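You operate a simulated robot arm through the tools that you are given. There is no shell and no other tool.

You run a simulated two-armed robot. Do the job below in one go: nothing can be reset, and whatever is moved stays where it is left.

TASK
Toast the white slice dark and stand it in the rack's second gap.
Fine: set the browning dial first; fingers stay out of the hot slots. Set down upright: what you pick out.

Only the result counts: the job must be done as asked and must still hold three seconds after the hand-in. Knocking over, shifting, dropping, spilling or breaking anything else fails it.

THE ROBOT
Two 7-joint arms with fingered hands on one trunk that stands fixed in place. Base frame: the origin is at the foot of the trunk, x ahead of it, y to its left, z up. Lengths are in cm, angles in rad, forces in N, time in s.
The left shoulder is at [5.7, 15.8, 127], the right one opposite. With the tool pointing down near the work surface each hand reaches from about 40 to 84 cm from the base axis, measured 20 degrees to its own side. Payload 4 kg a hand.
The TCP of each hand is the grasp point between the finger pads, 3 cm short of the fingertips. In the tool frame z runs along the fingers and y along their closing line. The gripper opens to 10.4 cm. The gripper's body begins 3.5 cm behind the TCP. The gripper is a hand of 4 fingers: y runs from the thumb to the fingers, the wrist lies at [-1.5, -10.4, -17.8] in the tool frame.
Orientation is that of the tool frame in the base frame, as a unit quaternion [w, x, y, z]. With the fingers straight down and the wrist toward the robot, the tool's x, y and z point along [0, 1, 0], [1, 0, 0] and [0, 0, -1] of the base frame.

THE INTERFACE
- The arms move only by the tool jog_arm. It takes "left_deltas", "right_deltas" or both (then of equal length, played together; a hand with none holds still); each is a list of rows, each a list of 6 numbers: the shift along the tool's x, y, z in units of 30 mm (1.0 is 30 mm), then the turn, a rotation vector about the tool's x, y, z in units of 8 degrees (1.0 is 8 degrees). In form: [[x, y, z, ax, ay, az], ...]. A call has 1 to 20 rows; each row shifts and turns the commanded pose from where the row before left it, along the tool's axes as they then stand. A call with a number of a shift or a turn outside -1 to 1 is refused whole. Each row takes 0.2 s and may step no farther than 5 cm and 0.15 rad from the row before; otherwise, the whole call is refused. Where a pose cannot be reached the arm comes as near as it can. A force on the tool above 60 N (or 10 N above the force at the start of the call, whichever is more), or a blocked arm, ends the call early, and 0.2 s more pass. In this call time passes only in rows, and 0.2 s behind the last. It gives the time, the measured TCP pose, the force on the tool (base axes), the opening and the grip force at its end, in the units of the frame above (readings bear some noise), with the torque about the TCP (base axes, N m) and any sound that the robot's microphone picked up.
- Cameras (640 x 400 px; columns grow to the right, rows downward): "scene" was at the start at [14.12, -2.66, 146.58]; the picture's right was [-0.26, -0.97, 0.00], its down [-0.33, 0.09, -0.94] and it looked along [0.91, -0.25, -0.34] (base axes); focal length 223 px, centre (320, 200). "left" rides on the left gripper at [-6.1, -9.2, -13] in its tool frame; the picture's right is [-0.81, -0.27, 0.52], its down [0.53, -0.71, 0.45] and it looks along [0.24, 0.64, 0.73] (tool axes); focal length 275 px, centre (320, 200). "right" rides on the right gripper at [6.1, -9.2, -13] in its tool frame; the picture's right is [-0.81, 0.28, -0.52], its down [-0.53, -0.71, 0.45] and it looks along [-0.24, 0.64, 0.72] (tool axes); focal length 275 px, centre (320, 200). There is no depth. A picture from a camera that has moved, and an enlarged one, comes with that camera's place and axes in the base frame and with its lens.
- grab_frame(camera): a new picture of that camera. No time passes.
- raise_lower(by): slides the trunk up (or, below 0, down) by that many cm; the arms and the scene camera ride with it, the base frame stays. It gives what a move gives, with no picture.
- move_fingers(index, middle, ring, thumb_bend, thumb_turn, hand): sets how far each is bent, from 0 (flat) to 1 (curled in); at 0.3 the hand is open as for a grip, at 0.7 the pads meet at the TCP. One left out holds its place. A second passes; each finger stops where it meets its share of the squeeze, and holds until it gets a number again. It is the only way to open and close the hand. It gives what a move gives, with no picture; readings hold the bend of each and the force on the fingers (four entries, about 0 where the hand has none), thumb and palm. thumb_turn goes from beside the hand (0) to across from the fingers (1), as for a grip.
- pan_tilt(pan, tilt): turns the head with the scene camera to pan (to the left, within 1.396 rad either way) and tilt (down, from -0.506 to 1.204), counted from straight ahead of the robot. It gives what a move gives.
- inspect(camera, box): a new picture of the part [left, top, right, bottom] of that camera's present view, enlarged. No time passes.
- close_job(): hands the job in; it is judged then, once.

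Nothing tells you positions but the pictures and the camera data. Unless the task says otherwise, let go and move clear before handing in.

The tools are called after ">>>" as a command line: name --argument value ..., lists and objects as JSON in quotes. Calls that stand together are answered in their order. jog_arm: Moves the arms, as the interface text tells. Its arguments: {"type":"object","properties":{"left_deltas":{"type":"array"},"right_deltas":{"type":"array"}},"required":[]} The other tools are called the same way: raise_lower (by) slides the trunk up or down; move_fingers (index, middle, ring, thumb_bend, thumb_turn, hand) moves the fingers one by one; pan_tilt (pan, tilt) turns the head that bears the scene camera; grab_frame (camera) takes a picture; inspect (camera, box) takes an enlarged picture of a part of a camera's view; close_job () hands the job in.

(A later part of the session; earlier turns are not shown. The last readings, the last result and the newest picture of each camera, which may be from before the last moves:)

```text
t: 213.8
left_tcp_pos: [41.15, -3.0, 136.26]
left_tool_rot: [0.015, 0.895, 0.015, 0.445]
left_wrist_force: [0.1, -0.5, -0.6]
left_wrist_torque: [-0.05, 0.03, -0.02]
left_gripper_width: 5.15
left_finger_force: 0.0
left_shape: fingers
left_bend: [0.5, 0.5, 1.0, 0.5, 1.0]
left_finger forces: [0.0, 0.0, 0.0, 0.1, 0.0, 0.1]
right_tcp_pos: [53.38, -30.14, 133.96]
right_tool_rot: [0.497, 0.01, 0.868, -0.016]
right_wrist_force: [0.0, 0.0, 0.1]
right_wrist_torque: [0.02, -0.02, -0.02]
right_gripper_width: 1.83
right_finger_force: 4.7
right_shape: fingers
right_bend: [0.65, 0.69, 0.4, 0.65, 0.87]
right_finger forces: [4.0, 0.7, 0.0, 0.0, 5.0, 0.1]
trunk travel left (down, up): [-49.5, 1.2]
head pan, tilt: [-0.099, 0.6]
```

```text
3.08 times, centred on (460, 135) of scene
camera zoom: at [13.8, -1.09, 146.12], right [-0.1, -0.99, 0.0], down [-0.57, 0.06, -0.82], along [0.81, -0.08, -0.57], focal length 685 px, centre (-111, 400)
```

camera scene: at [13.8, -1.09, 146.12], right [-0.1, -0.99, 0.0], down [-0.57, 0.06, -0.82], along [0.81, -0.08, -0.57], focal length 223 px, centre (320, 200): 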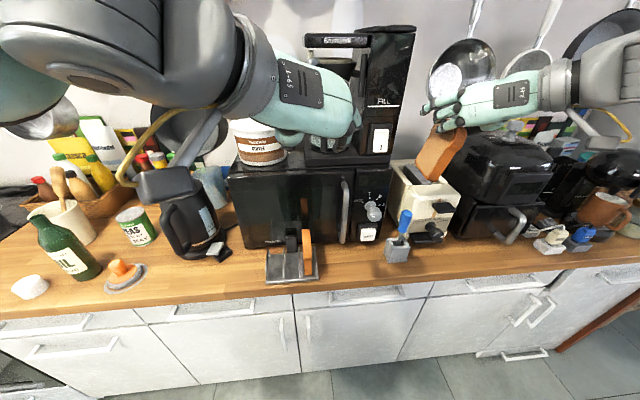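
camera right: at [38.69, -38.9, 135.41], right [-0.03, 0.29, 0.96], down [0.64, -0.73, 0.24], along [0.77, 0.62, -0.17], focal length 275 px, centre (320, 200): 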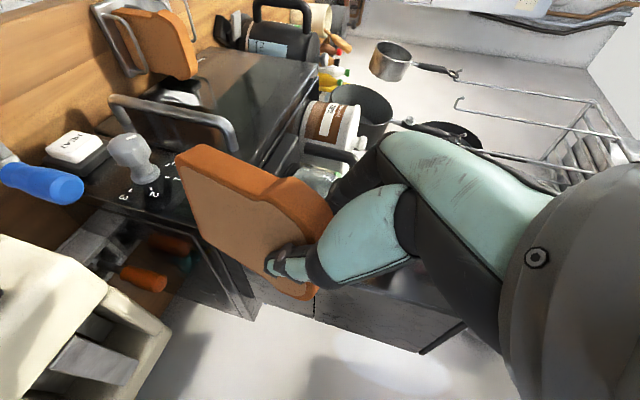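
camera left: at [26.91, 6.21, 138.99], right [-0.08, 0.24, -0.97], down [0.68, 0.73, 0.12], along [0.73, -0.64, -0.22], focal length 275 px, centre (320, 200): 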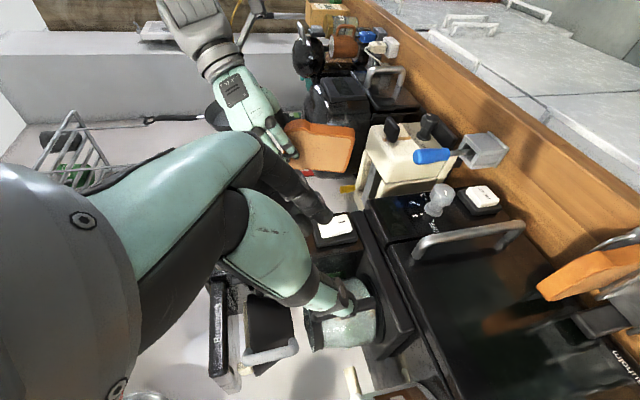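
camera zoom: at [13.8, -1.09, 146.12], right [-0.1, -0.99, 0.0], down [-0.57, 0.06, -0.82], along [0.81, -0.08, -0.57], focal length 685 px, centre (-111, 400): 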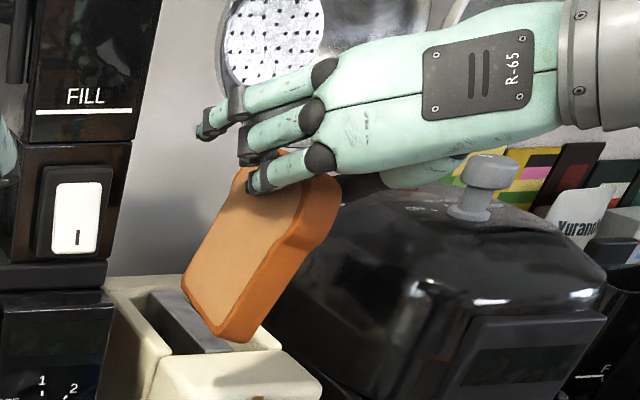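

The toast leans about 13° sideways and about 7° rear-up in the pinch. I'll rotate the right wrist to stand it straight for the left hand.

>>> jog_arm --right_deltas '[[0, 0, 0, 0.27, -0.02, -0.47], [0, 0, 0, 0.27, -0.02, -0.47], [0, 0, 0, 0.27, -0.02, -0.47], [0, 0, 0, 0, 0.8, 0]]'

>>> inspect --camera "left" --box '[200, 60, 380, 200]'

>>> inspect --camera "scene" --box '[400, 70, 520, 200]'

>>> grab_frame --camera "right"

```text
t: 214.8
left_tcp_pos: [41.52, -2.94, 136.28]
left_tool_rot: [0.013, 0.896, 0.014, 0.444]
left_wrist_force: [-0.6, 0.5, 0.1]
left_wrist_torque: [0.0, -0.02, 0.0]
left_gripper_width: 5.16
left_finger_force: 0.0
left_shape: fingers
left_bend: [0.5, 0.5, 1.0, 0.5, 1.0]
left_finger forces: [0.1, 0.0, 0.1, 0.0, 0.0, 0.0]
right_tcp_pos: [53.34, -30.9, 132.8]
right_tool_rot: [0.449, -0.041, 0.885, -0.112]
right_wrist_force: [0.1, 0.4, -0.5]
right_wrist_torque: [0.02, -0.02, -0.03]
right_gripper_width: 1.79
right_finger_force: 5.5
right_shape: fingers
right_bend: [0.65, 0.69, 0.4, 0.65, 0.87]
right_finger forces: [4.1, 0.9, 0.0, 0.1, 4.8, 0.0]
right hand out of reach, approached as far as the arm can: row 4
trunk travel left (down, up): [-49.5, 1.2]
head pan, tilt: [-0.099, 0.6]
```

```text
2.86 times, centred on (290, 130) of left
camera zoom: at [27.15, 6.19, 138.94], right [-0.08, 0.24, -0.97], down [0.68, 0.73, 0.12], along [0.73, -0.64, -0.22], focal length 786 px, centre (406, 400)
```

zoom: 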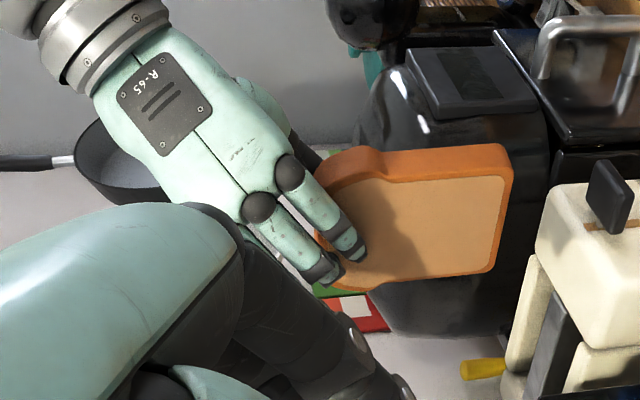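

```text
3.08 times, centred on (460, 135) of scene
camera zoom: at [14.04, -1.1, 146.09], right [-0.1, -0.99, 0.0], down [-0.57, 0.06, -0.82], along [0.81, -0.08, -0.58], focal length 685 px, centre (-111, 400)
```

zoom: 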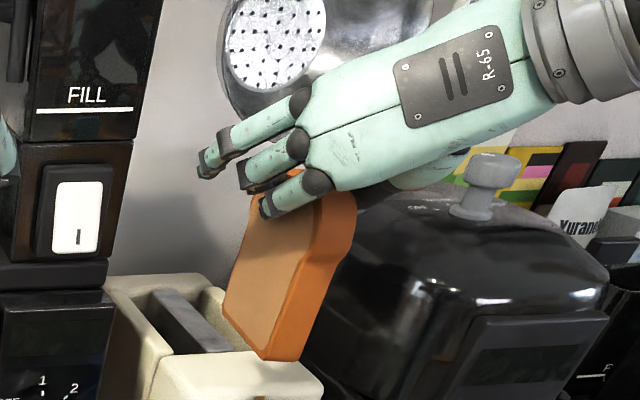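

```text
taken
camera right: at [38.93, -38.89, 137.59], right [0.07, 0.49, 0.87], down [0.66, -0.67, 0.33], along [0.75, 0.55, -0.37], focal length 275 px, centre (320, 200)
```

right: 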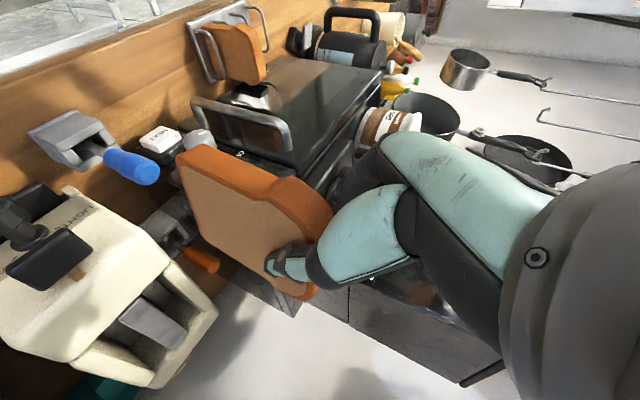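

The toast now stands upright: bottom z≈122, front edge x≈50.2, centre y≈-30.85. I'll bring the left hand flat again and line it up in front of the toast.

>>> move_fingers --hand "left" --index 0.45 --middle 0.45 --thumb_bend 0.45

>>> jog_arm --left_deltas '[[0, 0, 0, 0, 1, 0], [0, 0, 0, 0, 1, 0], [0, 0, 0, 0, 1, 0], [0, 0.5, 0, 0, 0.4, 0], [-0.2, 0.9, 0, 0, 0, 0], [-0.2, 0.9, 0, 0, 0, 0], [-0.2, 0.9, 0, 0, 0, 0], [-0.2, 0.9, 0, 0, 0, 0], [-0.2, 0.9, 0, 0, 0, 0]]'

>>> grab_frame --camera "left"

>>> grab_frame --camera "right"

```text
t: 215.8
left_tcp_pos: [41.25, -2.95, 136.36]
left_tool_rot: [0.014, 0.895, 0.013, 0.445]
left_wrist_force: [-0.7, -0.7, -0.4]
left_wrist_torque: [0.0, -0.04, 0.05]
left_gripper_width: 6.42
left_finger_force: 0.1
left_shape: fingers
left_bend: [0.45, 0.45, 1.0, 0.45, 0.99]
left_finger forces: [0.1, 0.1, 0.1, 0.0, 0.1, 0.0]
right_tcp_pos: [53.15, -30.86, 132.93]
right_tool_rot: [0.45, -0.041, 0.885, -0.111]
right_wrist_force: [-0.7, 0.1, -1.0]
right_wrist_torque: [-0.02, 0.0, -0.01]
right_gripper_width: 1.83
right_finger_force: 4.6
right_shape: fingers
right_bend: [0.65, 0.69, 0.4, 0.65, 0.87]
right_finger forces: [4.0, 0.8, 0.0, 0.0, 4.8, 0.0]
trunk travel left (down, up): [-49.5, 1.2]
head pan, tilt: [-0.099, 0.6]
```

```text
t: 217.8
left_tcp_pos: [40.81, -18.26, 133.73]
left_tool_rot: [0.009, 0.766, 0.016, 0.642]
left_wrist_force: [-0.1, 0.1, -0.3]
left_wrist_torque: [0.02, -0.02, 0.04]
left_gripper_width: 6.48
left_finger_force: 0.0
left_shape: fingers
left_bend: [0.45, 0.45, 1.0, 0.45, 0.99]
left_finger forces: [0.0, 0.1, 0.0, 0.1, 0.0, 0.1]
right_tcp_pos: [53.16, -31.17, 132.94]
right_tool_rot: [0.45, -0.04, 0.885, -0.11]
right_wrist_force: [0.0, 0.4, 0.2]
right_wrist_torque: [0.02, 0.05, 0.03]
right_gripper_width: 1.81
right_finger_force: 4.6
right_shape: fingers
right_bend: [0.65, 0.69, 0.4, 0.65, 0.87]
right_finger forces: [4.1, 0.7, 0.0, 0.0, 4.8, 0.2]
trunk travel left (down, up): [-49.5, 1.2]
head pan, tilt: [-0.099, 0.6]
```

```text
taken
camera left: at [26.74, -9.42, 129.61], right [0.37, 0.25, -0.9], down [0.53, 0.74, 0.42], along [0.76, -0.63, 0.14], focal length 275 px, centre (320, 200)
```

left: 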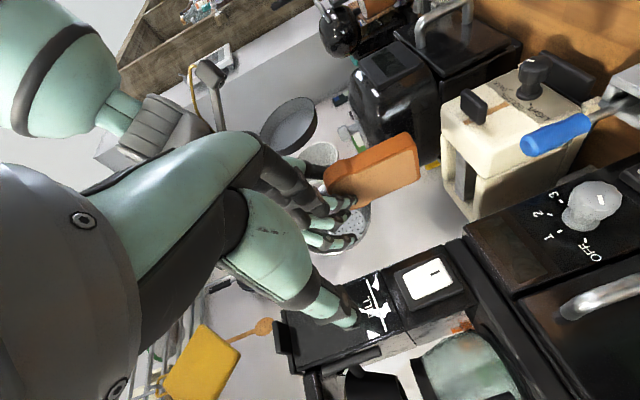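

```text
taken
camera right: at [38.78, -39.08, 137.58], right [0.07, 0.49, 0.87], down [0.66, -0.68, 0.33], along [0.75, 0.55, -0.37], focal length 275 px, centre (320, 200)
```

right: 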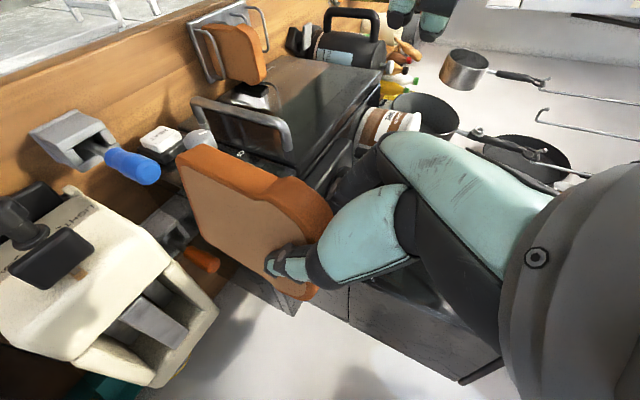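

>>> jog_arm --left_deltas '[[-0.5, 0.3, 0.1, 0, 0, 0], [-0.5, 0.3, 0.1, 0, 0, 0], [-0.3, 0.3, 0.05, 0, 0, 0]]'

```text
t: 218.6
left_tcp_pos: [41.09, -20.96, 129.87]
left_tool_rot: [0.011, 0.766, 0.017, 0.642]
left_wrist_force: [0.3, 0.4, 0.3]
left_wrist_torque: [-0.03, 0.01, -0.01]
left_gripper_width: 6.45
left_finger_force: 0.1
left_shape: fingers
left_bend: [0.45, 0.45, 1.0, 0.45, 0.99]
left_finger forces: [0.0, 0.1, 0.0, 0.0, 0.1, 0.1]
right_tcp_pos: [53.17, -30.96, 132.97]
right_tool_rot: [0.45, -0.041, 0.885, -0.111]
right_wrist_force: [-0.3, 0.3, -0.9]
right_wrist_torque: [0.0, -0.01, 0.03]
right_gripper_width: 1.85
right_finger_force: 4.4
right_shape: fingers
right_bend: [0.65, 0.69, 0.4, 0.65, 0.87]
right_finger forces: [4.0, 0.7, 0.0, 0.0, 4.8, 0.0]
trunk travel left (down, up): [-49.5, 1.2]
head pan, tilt: [-0.099, 0.6]
```

>>> jog_arm --left_deltas '[[0, 0.83, 0, 0, 0, 0], [0, 0.83, 0, 0, 0, 0], [0, 0.83, 0, 0, 0, 0], [0, 0.8, 0, 0, 0, 0]]'

>>> grab_frame --camera "left"

>>> grab_frame --camera "right"

```text
t: 219.6
left_tcp_pos: [41.24, -30.83, 130.34]
left_tool_rot: [0.01, 0.766, 0.017, 0.643]
left_wrist_force: [0.3, -0.4, -0.3]
left_wrist_torque: [0.0, 0.0, 0.01]
left_gripper_width: 6.45
left_finger_force: 0.0
left_shape: fingers
left_bend: [0.45, 0.45, 1.0, 0.45, 0.99]
left_finger forces: [0.0, 0.0, 0.1, 0.0, 0.0, 0.0]
right_tcp_pos: [53.24, -31.11, 132.98]
right_tool_rot: [0.45, -0.04, 0.885, -0.111]
right_wrist_force: [-0.1, 0.5, -0.4]
right_wrist_torque: [0.02, 0.03, 0.03]
right_gripper_width: 1.81
right_finger_force: 4.5
right_shape: fingers
right_bend: [0.65, 0.69, 0.4, 0.65, 0.87]
right_finger forces: [4.1, 0.7, 0.1, 0.1, 4.8, 0.0]
trunk travel left (down, up): [-49.5, 1.2]
head pan, tilt: [-0.099, 0.6]
```

```text
taken
camera left: at [27.1, -21.93, 126.18], right [0.37, 0.25, -0.9], down [0.53, 0.74, 0.42], along [0.76, -0.63, 0.14], focal length 275 px, centre (320, 200)
```

left: 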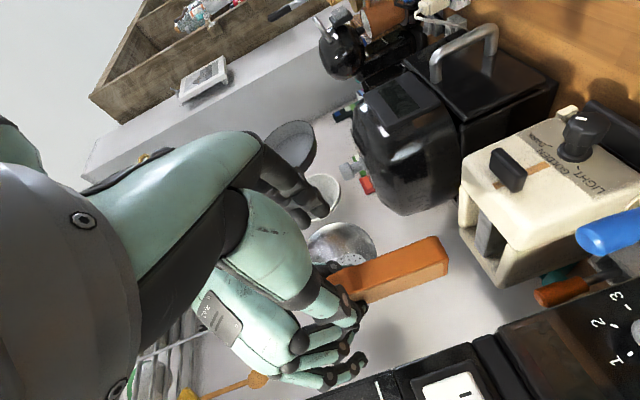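

```text
taken
camera right: at [38.81, -39.04, 137.58], right [0.07, 0.49, 0.87], down [0.66, -0.67, 0.33], along [0.75, 0.55, -0.37], focal length 275 px, centre (320, 200)
```

right: 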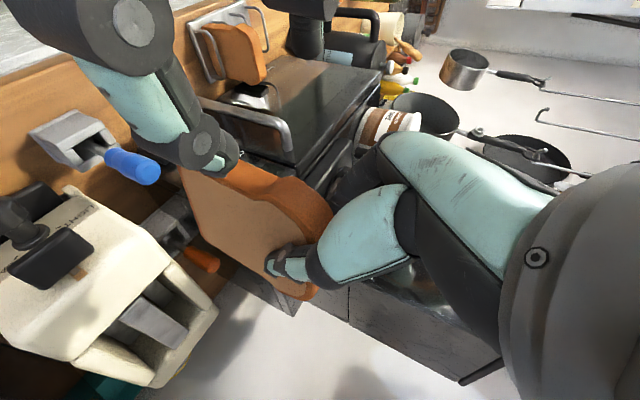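

>>> jog_arm --left_deltas '[[-0.1, 0, 0.8, 0, 0, 0], [-0.1, 0, 0.8, 0, 0, 0]]'

>>> grab_frame --camera "left"

>>> grab_frame --camera "right"

```text
t: 220.2
left_tcp_pos: [46.02, -31.08, 128.74]
left_tool_rot: [0.01, 0.767, 0.016, 0.642]
left_wrist_force: [-0.6, -0.4, 0.5]
left_wrist_torque: [0.0, 0.01, -0.02]
left_gripper_width: 6.46
left_finger_force: 0.1
left_shape: fingers
left_bend: [0.45, 0.45, 1.0, 0.45, 0.99]
left_finger forces: [0.0, 0.0, 0.0, 0.0, 0.0, 0.0]
right_tcp_pos: [53.35, -31.01, 132.79]
right_tool_rot: [0.449, -0.041, 0.885, -0.111]
right_wrist_force: [0.1, -0.2, -0.5]
right_wrist_torque: [0.0, 0.05, 0.02]
right_gripper_width: 1.85
right_finger_force: 5.0
right_shape: fingers
right_bend: [0.65, 0.69, 0.4, 0.65, 0.87]
right_finger forces: [4.1, 0.7, 0.1, 0.0, 4.8, 0.1]
trunk travel left (down, up): [-49.5, 1.2]
head pan, tilt: [-0.099, 0.6]
```

```text
taken
camera left: at [32.03, -22.16, 124.63], right [0.36, 0.25, -0.9], down [0.53, 0.74, 0.42], along [0.76, -0.63, 0.14], focal length 275 px, centre (320, 200)
```

left: 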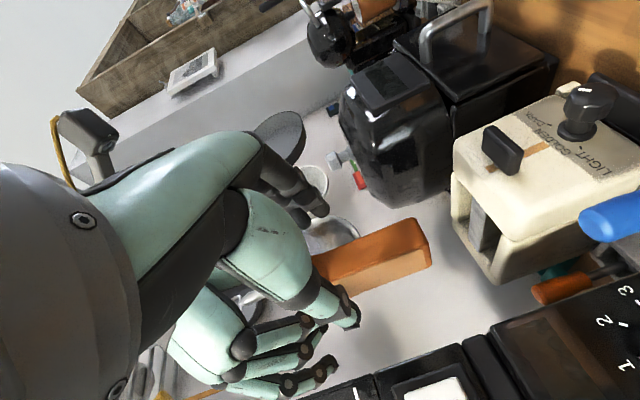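

```text
taken
camera right: at [38.93, -39.0, 137.55], right [0.07, 0.49, 0.87], down [0.66, -0.67, 0.32], along [0.75, 0.55, -0.37], focal length 275 px, centre (320, 200)
```

right: 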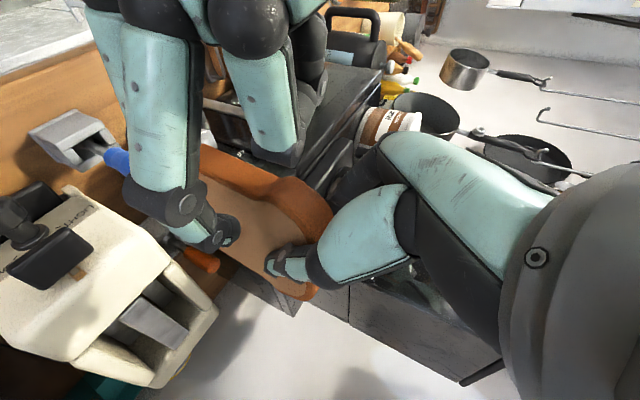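

>>> jog_arm --left_deltas '[[0.17, -0.03, 0.55, 0, 0, 0], [0.17, -0.03, 0.55, 0, 0, 0]]'

>>> grab_frame --camera "left"

>>> grab_frame --camera "right"

```text
t: 220.8
left_tcp_pos: [49.32, -30.73, 129.14]
left_tool_rot: [0.01, 0.767, 0.017, 0.642]
left_wrist_force: [-0.2, -0.1, 1.1]
left_wrist_torque: [-0.02, 0.0, 0.01]
left_gripper_width: 6.45
left_finger_force: 0.0
left_shape: fingers
left_bend: [0.45, 0.45, 1.0, 0.45, 0.99]
left_finger forces: [0.0, 0.0, 0.0, 0.0, 0.1, 0.0]
right_tcp_pos: [53.42, -30.95, 132.82]
right_tool_rot: [0.45, -0.04, 0.886, -0.11]
right_wrist_force: [0.4, 0.2, -0.6]
right_wrist_torque: [0.01, -0.01, -0.03]
right_gripper_width: 1.84
right_finger_force: 5.3
right_shape: fingers
right_bend: [0.65, 0.69, 0.4, 0.65, 0.87]
right_finger forces: [4.1, 0.6, 0.1, 0.1, 4.9, 0.0]
trunk travel left (down, up): [-49.5, 1.2]
head pan, tilt: [-0.099, 0.6]
```

```text
taken
camera left: at [35.23, -21.87, 125.18], right [0.36, 0.25, -0.9], down [0.53, 0.74, 0.42], along [0.76, -0.63, 0.14], focal length 275 px, centre (320, 200)
```

left: 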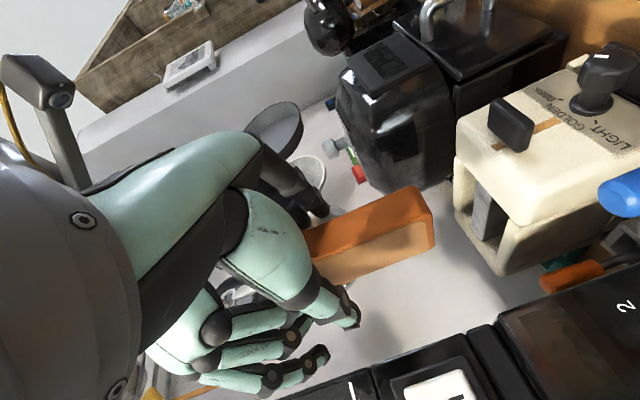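

```text
taken
camera right: at [38.95, -38.94, 137.57], right [0.07, 0.49, 0.87], down [0.66, -0.67, 0.33], along [0.75, 0.55, -0.37], focal length 275 px, centre (320, 200)
```

right: 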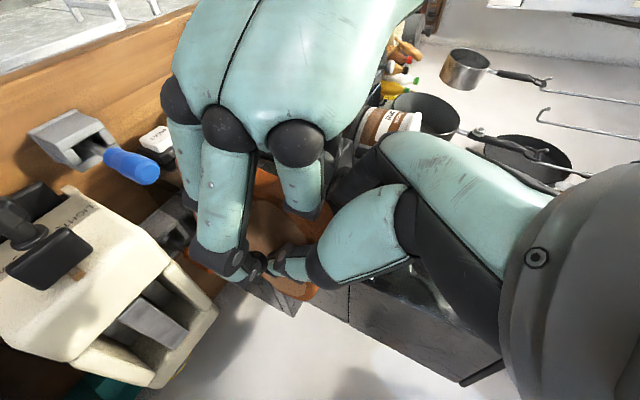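

Everything is in place with no contact. Closing the left hand on the toast.

>>> move_fingers --hand "left" --index 0.7 --middle 0.7 --thumb_bend 0.7

>>> inspect --camera "left" --box '[180, 160, 460, 400]'

>>> grab_frame --camera "right"

```text
t: 221.8
left_tcp_pos: [49.17, -30.79, 129.24]
left_tool_rot: [0.01, 0.766, 0.016, 0.643]
left_wrist_force: [-1.3, -4.9, -0.6]
left_wrist_torque: [0.08, 0.01, -0.27]
left_gripper_width: 1.9
left_finger_force: 10.1
left_shape: fingers
left_bend: [0.63, 0.63, 1.0, 0.63, 1.0]
left_finger forces: [4.2, 7.6, 0.0, 0.0, 7.8, 0.0]
right_tcp_pos: [53.14, -30.9, 132.92]
right_tool_rot: [0.45, -0.041, 0.885, -0.112]
right_wrist_force: [0.4, 4.3, -0.2]
right_wrist_torque: [0.1, -0.01, 0.08]
right_gripper_width: 1.79
right_finger_force: 5.8
right_shape: fingers
right_bend: [0.64, 0.69, 0.4, 0.67, 0.87]
right_finger forces: [6.5, 1.4, 0.0, 0.1, 3.5, 0.0]
trunk travel left (down, up): [-49.5, 1.2]
head pan, tilt: [-0.099, 0.6]
```

```text
1.67 times, centred on (320, 280) of left
camera zoom: at [35.04, -21.85, 125.22], right [0.37, 0.25, -0.9], down [0.53, 0.74, 0.42], along [0.76, -0.63, 0.14], focal length 459 px, centre (320, 67)
```

zoom: 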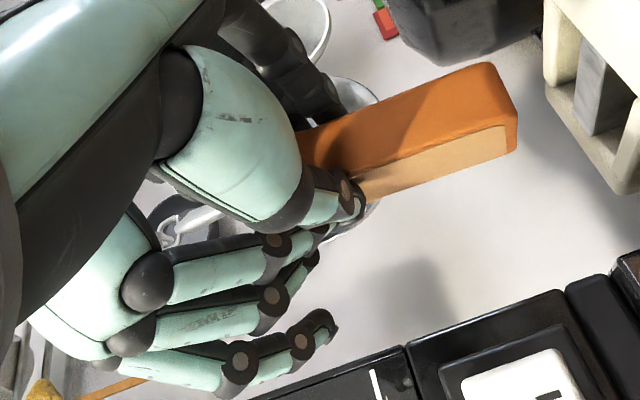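

```text
taken
camera right: at [38.79, -38.89, 137.63], right [0.07, 0.49, 0.87], down [0.66, -0.67, 0.33], along [0.75, 0.55, -0.37], focal length 275 px, centre (320, 200)
```

right: 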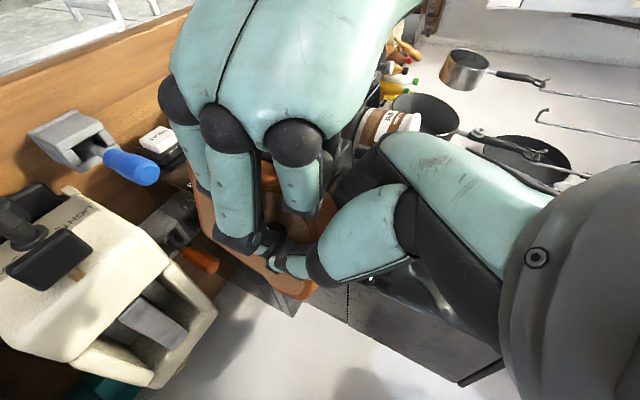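

The left has it firmly, 8 N. Releasing with the right and withdrawing it along its own axis.

>>> move_fingers --hand "right" --index 0.5 --middle 0.5 --thumb_bend 0.5

>>> jog_arm --right_deltas '[[0, 0, -0.5, 0, 0, 0], [0, 0, -0.8, 0, 0, 0], [0, 0, -0.9, 0, 0, 0]]'

>>> grab_frame --camera "right"

>>> grab_frame --camera "left"

```text
t: 222.8
left_tcp_pos: [49.21, -30.76, 129.39]
left_tool_rot: [0.01, 0.766, 0.016, 0.642]
left_wrist_force: [0.5, -0.4, 0.6]
left_wrist_torque: [0.01, 0.04, 0.01]
left_gripper_width: 1.86
left_finger_force: 8.0
left_shape: fingers
left_bend: [0.64, 0.65, 1.0, 0.63, 1.0]
left_finger forces: [3.6, 4.1, 0.1, 0.0, 8.4, 0.1]
right_tcp_pos: [53.36, -31.05, 132.92]
right_tool_rot: [0.45, -0.041, 0.885, -0.111]
right_wrist_force: [-0.2, 0.2, 0.7]
right_wrist_torque: [-0.04, 0.03, -0.01]
right_gripper_width: 5.43
right_finger_force: 0.1
right_shape: fingers
right_bend: [0.5, 0.5, 0.4, 0.5, 0.86]
right_finger forces: [0.1, 0.0, 0.1, 0.1, 0.1, 0.0]
trunk travel left (down, up): [-49.5, 1.2]
head pan, tilt: [-0.099, 0.6]
```

```text
t: 223.6
left_tcp_pos: [49.14, -30.8, 129.33]
left_tool_rot: [0.011, 0.766, 0.017, 0.642]
left_wrist_force: [-1.9, 0.8, -1.5]
left_wrist_torque: [-0.01, 0.0, -0.02]
left_gripper_width: 1.9
left_finger_force: 8.0
left_shape: fingers
left_bend: [0.64, 0.65, 1.0, 0.63, 1.0]
left_finger forces: [3.4, 4.2, 0.0, 0.1, 8.5, 0.0]
right_tcp_pos: [48.02, -30.21, 134.19]
right_tool_rot: [0.457, -0.041, 0.883, -0.102]
right_wrist_force: [1.4, -0.5, 0.7]
right_wrist_torque: [-0.01, -0.07, 0.04]
right_gripper_width: 5.55
right_finger_force: 0.1
right_shape: fingers
right_bend: [0.5, 0.5, 0.4, 0.49, 0.87]
right_finger forces: [0.0, 0.0, 0.0, 0.1, 0.1, 0.0]
right hand out of reach, approached as far as the arm can: row 1, 2, 3
trunk travel left (down, up): [-49.5, 1.2]
head pan, tilt: [-0.099, 0.6]
```

```text
taken
camera right: at [33.59, -38.38, 138.48], right [0.06, 0.48, 0.88], down [0.67, -0.67, 0.32], along [0.74, 0.57, -0.35], focal length 275 px, centre (320, 200)
```

right: 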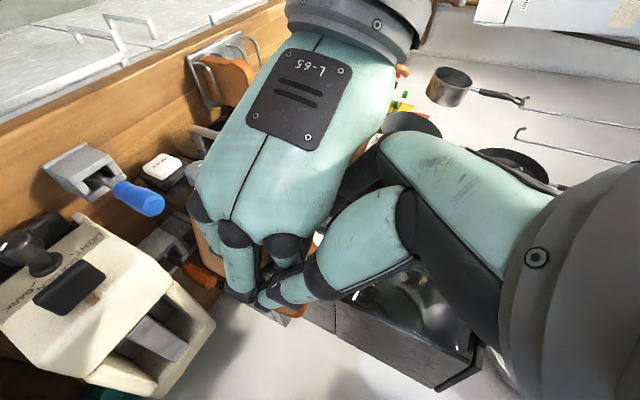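

```text
taken
camera left: at [34.97, -21.85, 125.23], right [0.37, 0.25, -0.9], down [0.53, 0.74, 0.42], along [0.76, -0.63, 0.14], focal length 275 px, centre (320, 200)
```

left: 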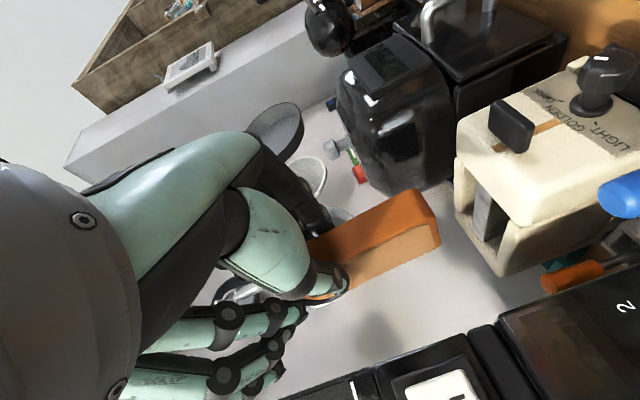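

I'll raise the right hand clear upward, then move it off to the right.

>>> jog_arm --right_deltas '[[-0.6, -0.16, -0.42, 0, 0, 0], [-0.7, -0.2, -0.5, 0, 0, 0], [-0.5, -0.3, -0.35, 0, 0, 0], [0.1, -0.9, 0.1, 0, 0, 0], [0.1, -0.9, 0.1, 0, 0, 0], [0.1, -0.9, 0.1, 0, 0, 0], [0.1, -0.9, 0.1, 0, 0, 0], [0.1, -0.9, 0.1, 0, 0, 0], [0.1, -0.9, 0.1, 0, 0, 0]]'

>>> grab_frame --camera "right"

>>> grab_frame --camera "left"

```text
t: 225.6
left_tcp_pos: [49.27, -30.8, 129.23]
left_tool_rot: [0.01, 0.766, 0.016, 0.643]
left_wrist_force: [0.1, 0.1, 0.9]
left_wrist_torque: [-0.02, 0.03, -0.01]
left_gripper_width: 1.88
left_finger_force: 8.3
left_shape: fingers
left_bend: [0.64, 0.65, 1.0, 0.63, 1.0]
left_finger forces: [3.5, 4.3, 0.0, 0.0, 8.4, 0.0]
right_tcp_pos: [48.81, -47.24, 138.07]
right_tool_rot: [0.46, -0.042, 0.882, -0.09]
right_wrist_force: [-0.4, 0.6, -0.7]
right_wrist_torque: [-0.01, 0.04, -0.03]
right_gripper_width: 5.46
right_finger_force: 0.1
right_shape: fingers
right_bend: [0.5, 0.5, 0.4, 0.5, 0.86]
right_finger forces: [0.1, 0.0, 0.1, 0.0, 0.1, 0.0]
right hand out of reach, approached as far as the arm can: row 1, 2, 3
trunk travel left (down, up): [-49.5, 1.2]
head pan, tilt: [-0.099, 0.6]
```

```text
taken
camera right: at [34.43, -55.81, 142.14], right [0.04, 0.46, 0.89], down [0.67, -0.67, 0.31], along [0.74, 0.58, -0.34], focal length 275 px, centre (320, 200)
```

right: 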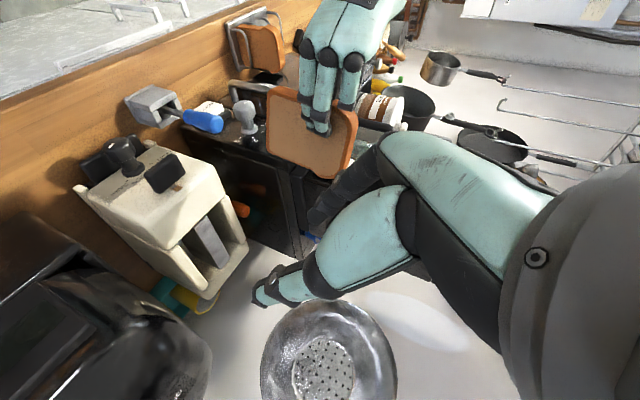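

```text
taken
camera left: at [35.08, -21.94, 125.2], right [0.37, 0.25, -0.9], down [0.53, 0.74, 0.42], along [0.76, -0.63, 0.14], focal length 275 px, centre (320, 200)
```

left: 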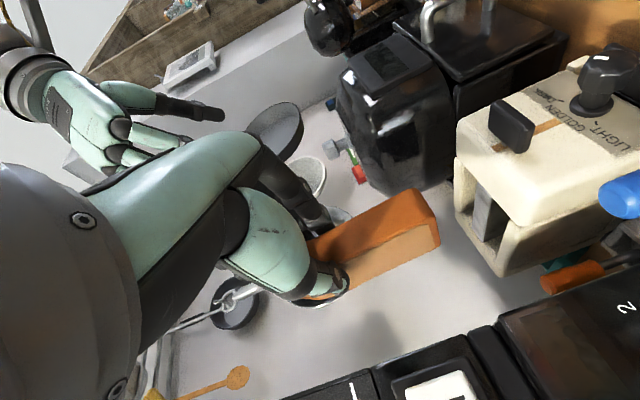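

The toast is back in the left hand. I'll measure how it sits there.

>>> inspect --camera "right" --box '[240, 60, 380, 190]'

>>> inspect --camera "left" --box '[280, 160, 460, 320]'

```text
3.08 times, centred on (310, 125) of right
camera zoom: at [34.43, -55.81, 142.14], right [0.04, 0.46, 0.89], down [0.67, -0.67, 0.31], along [0.74, 0.58, -0.34], focal length 847 px, centre (351, 431)
```

zoom: 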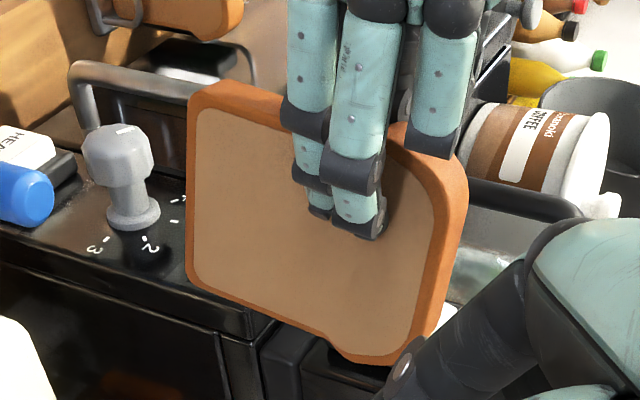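

```text
2.50 times, centred on (370, 240) of left
camera zoom: at [35.08, -21.94, 125.2], right [0.37, 0.25, -0.9], down [0.53, 0.74, 0.42], along [0.76, -0.63, 0.14], focal length 688 px, centre (195, 100)
```

zoom: 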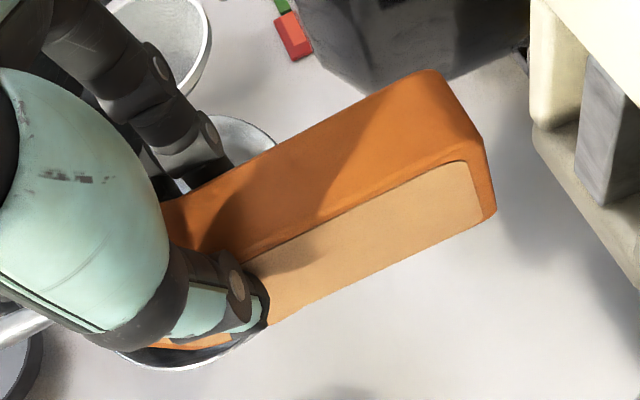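

The toast sits about 10° rear-down in the left hand; I'll level it later by pitching. Now I'll back it away, carry it left to the rack's middle-gap line (y≈2.75), and tuck the right hand back a little.

>>> jog_arm --left_deltas '[[-0.1, 0, -0.85, 0, 0, 0], [-0.1, 0, -0.85, 0, 0, 0], [0, -0.93, 0, 0, 0, 0], [0, -0.93, 0, 0, 0, 0], [0, -0.93, 0, 0, 0, 0], [0, -0.93, 0, 0, 0, 0], [0, -0.93, 0, 0, 0, 0], [0, -0.93, 0, 0, 0, 0], [0, -0.93, 0, 0, 0, 0], [0, -0.93, 0, 0, 0, 0], [0, -0.93, 0, 0, 0, 0], [0, -0.93, 0, 0, 0, 0], [0, -0.93, 0, 0, 0, 0], [0, -0.93, 0, 0, 0, 0]]'

>>> grab_frame --camera "scene"

>>> grab_frame --camera "right"

```text
t: 228.6
left_tcp_pos: [45.75, 2.74, 129.03]
left_tool_rot: [0.01, 0.766, 0.019, 0.642]
left_wrist_force: [-0.3, -0.4, 0.8]
left_wrist_torque: [0.01, 0.02, -0.01]
left_gripper_width: 1.82
left_finger_force: 6.8
left_shape: fingers
left_bend: [0.65, 0.66, 1.0, 0.63, 1.0]
left_finger forces: [3.5, 3.8, 0.0, 0.0, 7.2, 0.1]
left hand out of reach, approached as far as the arm can: row 11, 13, 14
right_tcp_pos: [48.75, -46.83, 138.11]
right_tool_rot: [0.459, -0.043, 0.882, -0.092]
right_wrist_force: [-0.2, 0.1, 0.3]
right_wrist_torque: [0.02, 0.02, -0.03]
right_gripper_width: 5.46
right_finger_force: 0.2
right_shape: fingers
right_bend: [0.5, 0.5, 0.4, 0.5, 0.86]
right_finger forces: [0.0, 0.1, 0.0, 0.0, 0.1, 0.1]
trunk travel left (down, up): [-49.5, 1.2]
head pan, tilt: [-0.099, 0.6]
```

```text
taken
camera scene: at [13.96, -0.74, 146.1], right [-0.1, -0.99, 0.0], down [-0.57, 0.05, -0.82], along [0.81, -0.08, -0.58], focal length 223 px, centre (320, 200)
```

scene: 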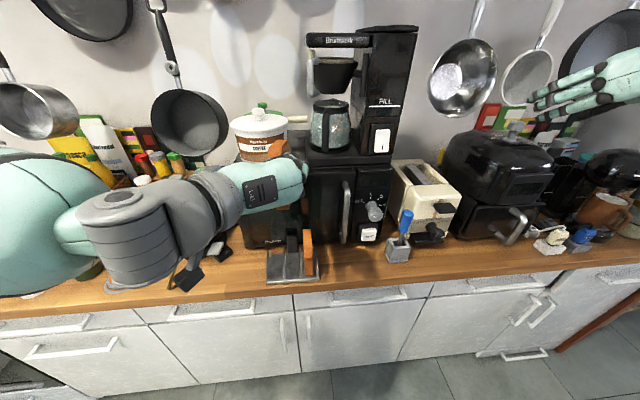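

```text
taken
camera right: at [34.49, -55.28, 142.35], right [0.04, 0.46, 0.89], down [0.67, -0.67, 0.32], along [0.74, 0.58, -0.34], focal length 275 px, centre (320, 200)
```

right: 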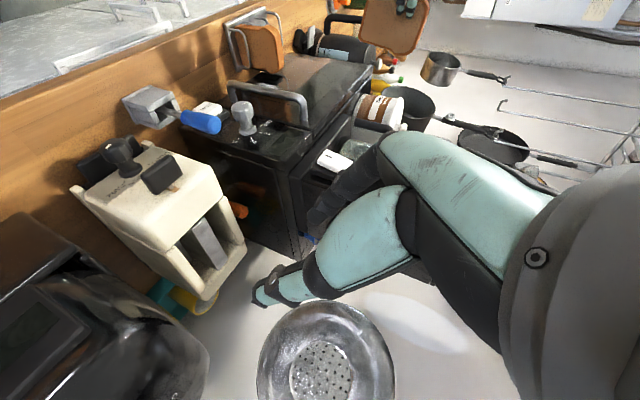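

>>> jog_arm --left_deltas '[[0.9, 0, -0.16, 0, 0, 0], [0.9, 0, -0.16, 0, 0, 0], [0.3, 0, -0.05, 0, 1, 0], [0, 0, 0, 0, 0.2, 0]]'

>>> jog_arm --right_deltas '[[0.5, 0.2, -0.8, 0, 0, 0], [0.5, 0.2, -0.8, 0, 0, 0]]'

>>> grab_frame --camera "right"

```text
t: 229.6
left_tcp_pos: [45.62, 2.35, 135.49]
left_tool_rot: [0.009, 0.719, 0.018, 0.695]
left_wrist_force: [-1.0, -0.6, -0.1]
left_wrist_torque: [0.0, 0.05, 0.0]
left_gripper_width: 1.8
left_finger_force: 7.0
left_shape: fingers
left_bend: [0.65, 0.66, 1.0, 0.63, 1.0]
left_finger forces: [3.5, 3.5, 0.1, 0.0, 7.3, 0.0]
right_tcp_pos: [48.77, -47.35, 138.04]
right_tool_rot: [0.46, -0.042, 0.882, -0.09]
right_wrist_force: [0.2, -0.4, 0.5]
right_wrist_torque: [0.02, -0.01, 0.03]
right_gripper_width: 5.49
right_finger_force: 0.0
right_shape: fingers
right_bend: [0.5, 0.5, 0.4, 0.5, 0.86]
right_finger forces: [0.0, 0.1, 0.1, 0.0, 0.0, 0.0]
trunk travel left (down, up): [-49.5, 1.2]
head pan, tilt: [-0.099, 0.6]
```

```text
t: 230.2
left_tcp_pos: [45.46, 2.45, 135.49]
left_tool_rot: [0.009, 0.719, 0.017, 0.695]
left_wrist_force: [-0.5, 0.5, -0.8]
left_wrist_torque: [0.03, 0.0, 0.0]
left_gripper_width: 1.8
left_finger_force: 7.1
left_shape: fingers
left_bend: [0.65, 0.66, 1.0, 0.63, 1.0]
left_finger forces: [3.5, 3.6, 0.0, 0.1, 7.3, 0.1]
right_tcp_pos: [43.04, -45.86, 138.4]
right_tool_rot: [0.461, -0.043, 0.882, -0.091]
right_wrist_force: [-0.2, 0.1, 0.5]
right_wrist_torque: [0.03, -0.03, 0.01]
right_gripper_width: 5.46
right_finger_force: 0.0
right_shape: fingers
right_bend: [0.5, 0.5, 0.4, 0.5, 0.86]
right_finger forces: [0.1, 0.0, 0.0, 0.1, 0.1, 0.1]
trunk travel left (down, up): [-49.5, 1.2]
head pan, tilt: [-0.099, 0.6]
```

```text
taken
camera right: at [28.64, -54.36, 142.5], right [0.04, 0.46, 0.89], down [0.67, -0.67, 0.32], along [0.74, 0.58, -0.34], focal length 275 px, centre (320, 200)
```

right: 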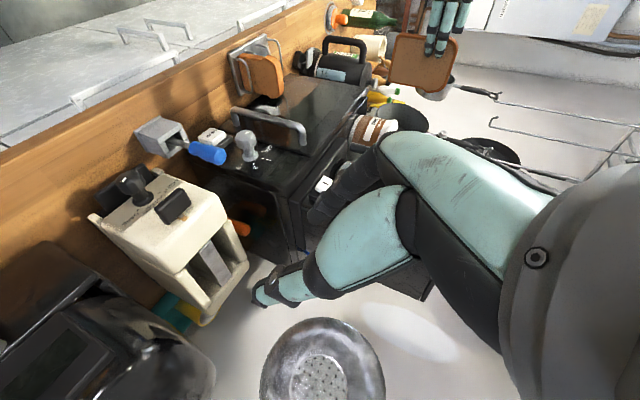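

>>> raise_lower --by -20

>>> grab_frame --camera "right"

>>> grab_frame --camera "scene"

>>> grab_frame --camera "left"

```text
t: 232.3
left_tcp_pos: [45.69, 2.51, 115.49]
left_tool_rot: [0.008, 0.719, 0.017, 0.695]
left_wrist_force: [0.0, -0.1, -0.1]
left_wrist_torque: [0.02, 0.02, -0.04]
left_gripper_width: 1.8
left_finger_force: 7.1
left_shape: fingers
left_bend: [0.65, 0.66, 1.0, 0.63, 1.0]
left_finger forces: [3.4, 3.6, 0.0, 0.1, 7.3, 0.0]
right_tcp_pos: [43.19, -45.92, 118.27]
right_tool_rot: [0.459, -0.041, 0.883, -0.091]
right_wrist_force: [0.3, 0.3, 0.2]
right_wrist_torque: [0.0, -0.04, -0.02]
right_gripper_width: 5.47
right_finger_force: 0.1
right_shape: fingers
right_bend: [0.5, 0.5, 0.4, 0.5, 0.86]
right_finger forces: [0.1, 0.0, 0.0, 0.0, 0.0, 0.1]
trunk travel left (down, up): [-29.5, 21.2]
head pan, tilt: [-0.099, 0.6]
```

```text
taken
camera right: at [28.85, -54.4, 122.4], right [0.04, 0.46, 0.89], down [0.67, -0.67, 0.32], along [0.74, 0.58, -0.34], focal length 275 px, centre (320, 200)
```

right: 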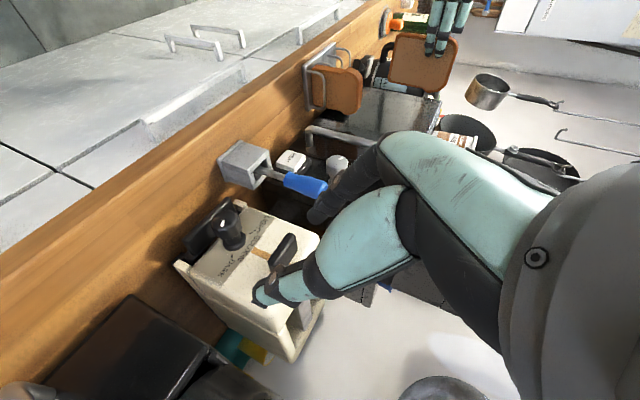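

```text
taken
camera scene: at [13.64, -1.11, 126.08], right [-0.1, -0.99, 0.0], down [-0.57, 0.06, -0.82], along [0.81, -0.08, -0.58], focal length 223 px, centre (320, 200)
```

scene: 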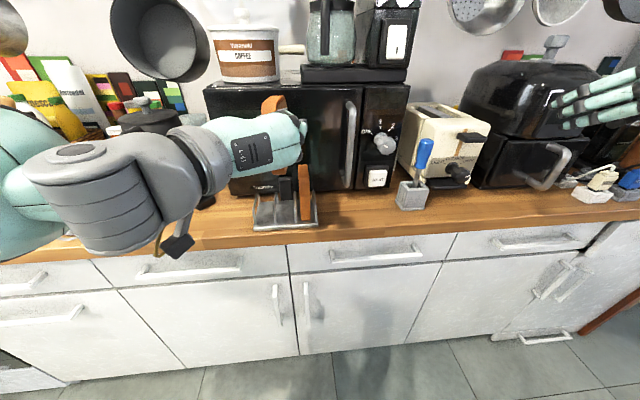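

```text
taken
camera left: at [32.24, 11.3, 109.44], right [0.49, 0.25, -0.84], down [0.46, 0.74, 0.49], along [0.74, -0.63, 0.24], focal length 275 px, centre (320, 200)
```

left: 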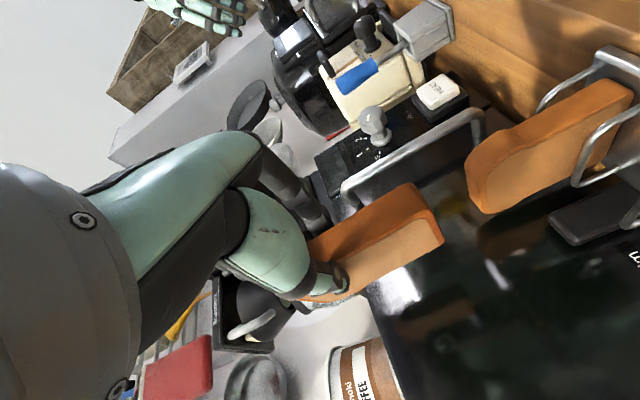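

>>> inspect --camera "right" --box '[290, 10, 480, 150]'

>>> inspect --camera "scene" --box '[230, 80, 340, 240]'

```text
2.86 times, centred on (385, 80) of right
camera zoom: at [28.85, -54.4, 122.4], right [0.04, 0.46, 0.89], down [0.67, -0.67, 0.32], along [0.74, 0.58, -0.34], focal length 786 px, centre (134, 543)
```

zoom: 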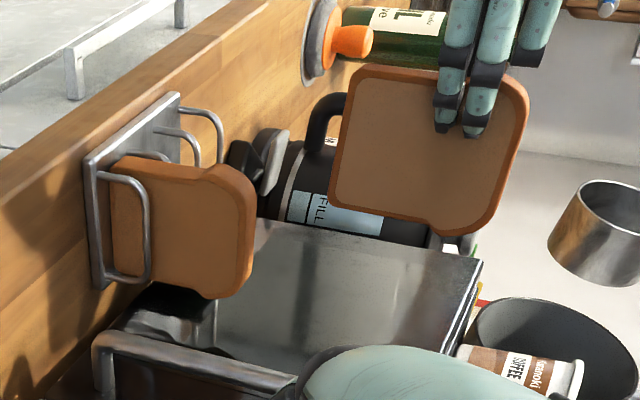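

```text
2.50 times, centred on (285, 160) of scene
camera zoom: at [13.64, -1.11, 126.08], right [-0.1, -0.99, 0.0], down [-0.57, 0.06, -0.82], along [0.81, -0.08, -0.58], focal length 556 px, centre (408, 300)
```

zoom: 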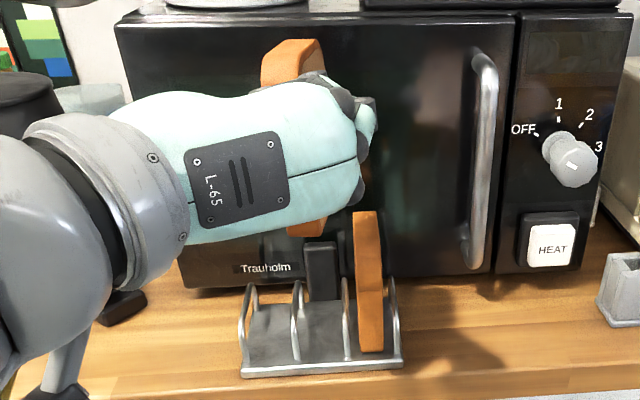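

The toast is level above the rack, and the middle gap is centred at y≈2.8. I'll move forward to its final depth (TCP x≈50.2) and recheck from both cameras.

>>> jog_arm --left_deltas '[[0.02, -0.05, 0.75, 0, 0, 0], [0.02, -0.05, 0.75, 0, 0, 0]]'

>>> inspect --camera "scene" --box '[230, 80, 340, 240]'

>>> inspect --camera "right" --box '[290, 10, 480, 150]'

>>> grab_frame --camera "left"

```text
t: 232.9
left_tcp_pos: [50.27, 2.77, 115.48]
left_tool_rot: [0.008, 0.722, 0.017, 0.692]
left_wrist_force: [0.5, -0.6, -1.0]
left_wrist_torque: [0.0, 0.01, 0.0]
left_gripper_width: 1.8
left_finger_force: 7.4
left_shape: fingers
left_bend: [0.65, 0.66, 1.0, 0.63, 1.0]
left_finger forces: [3.5, 3.6, 0.0, 0.0, 7.2, 0.0]
right_tcp_pos: [43.34, -46.0, 118.22]
right_tool_rot: [0.46, -0.043, 0.882, -0.09]
right_wrist_force: [0.1, 0.1, 0.7]
right_wrist_torque: [0.01, 0.02, 0.01]
right_gripper_width: 5.45
right_finger_force: 0.1
right_shape: fingers
right_bend: [0.5, 0.5, 0.4, 0.5, 0.86]
right_finger forces: [0.0, 0.0, 0.0, 0.2, 0.0, 0.1]
trunk travel left (down, up): [-29.5, 21.2]
head pan, tilt: [-0.099, 0.6]
```

```text
2.50 times, centred on (285, 160) of scene
camera zoom: at [13.69, -1.12, 126.07], right [-0.1, -0.99, 0.0], down [-0.57, 0.06, -0.82], along [0.81, -0.08, -0.58], focal length 556 px, centre (408, 300)
```

zoom: 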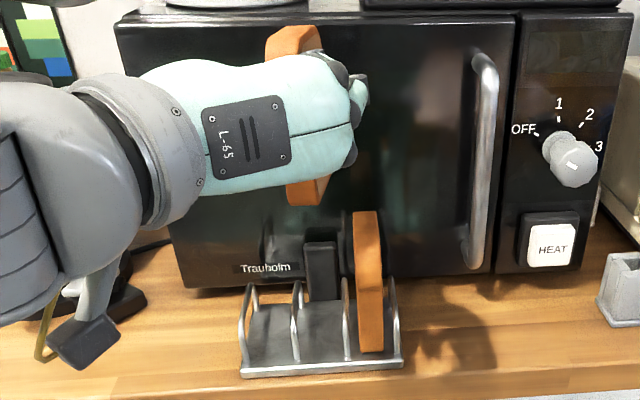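

```text
2.86 times, centred on (385, 80) of right
camera zoom: at [28.89, -54.41, 122.38], right [0.04, 0.46, 0.89], down [0.67, -0.67, 0.31], along [0.74, 0.58, -0.34], focal length 786 px, centre (134, 543)
```

zoom: 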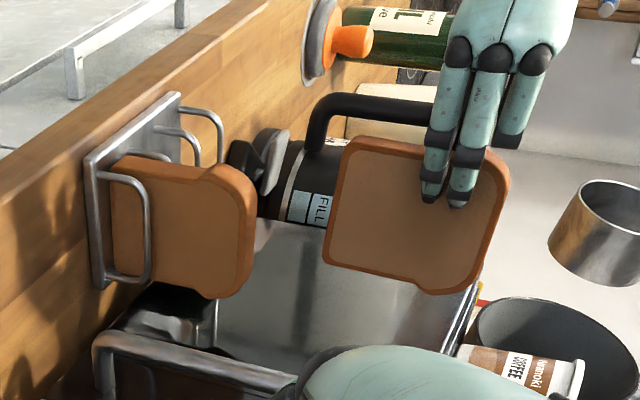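

```text
taken
camera left: at [36.75, 11.53, 109.7], right [0.48, 0.25, -0.84], down [0.47, 0.74, 0.49], along [0.74, -0.63, 0.24], focal length 275 px, centre (320, 200)
```

left: 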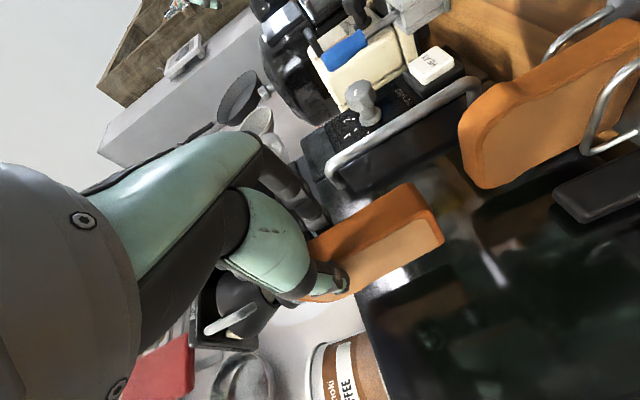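

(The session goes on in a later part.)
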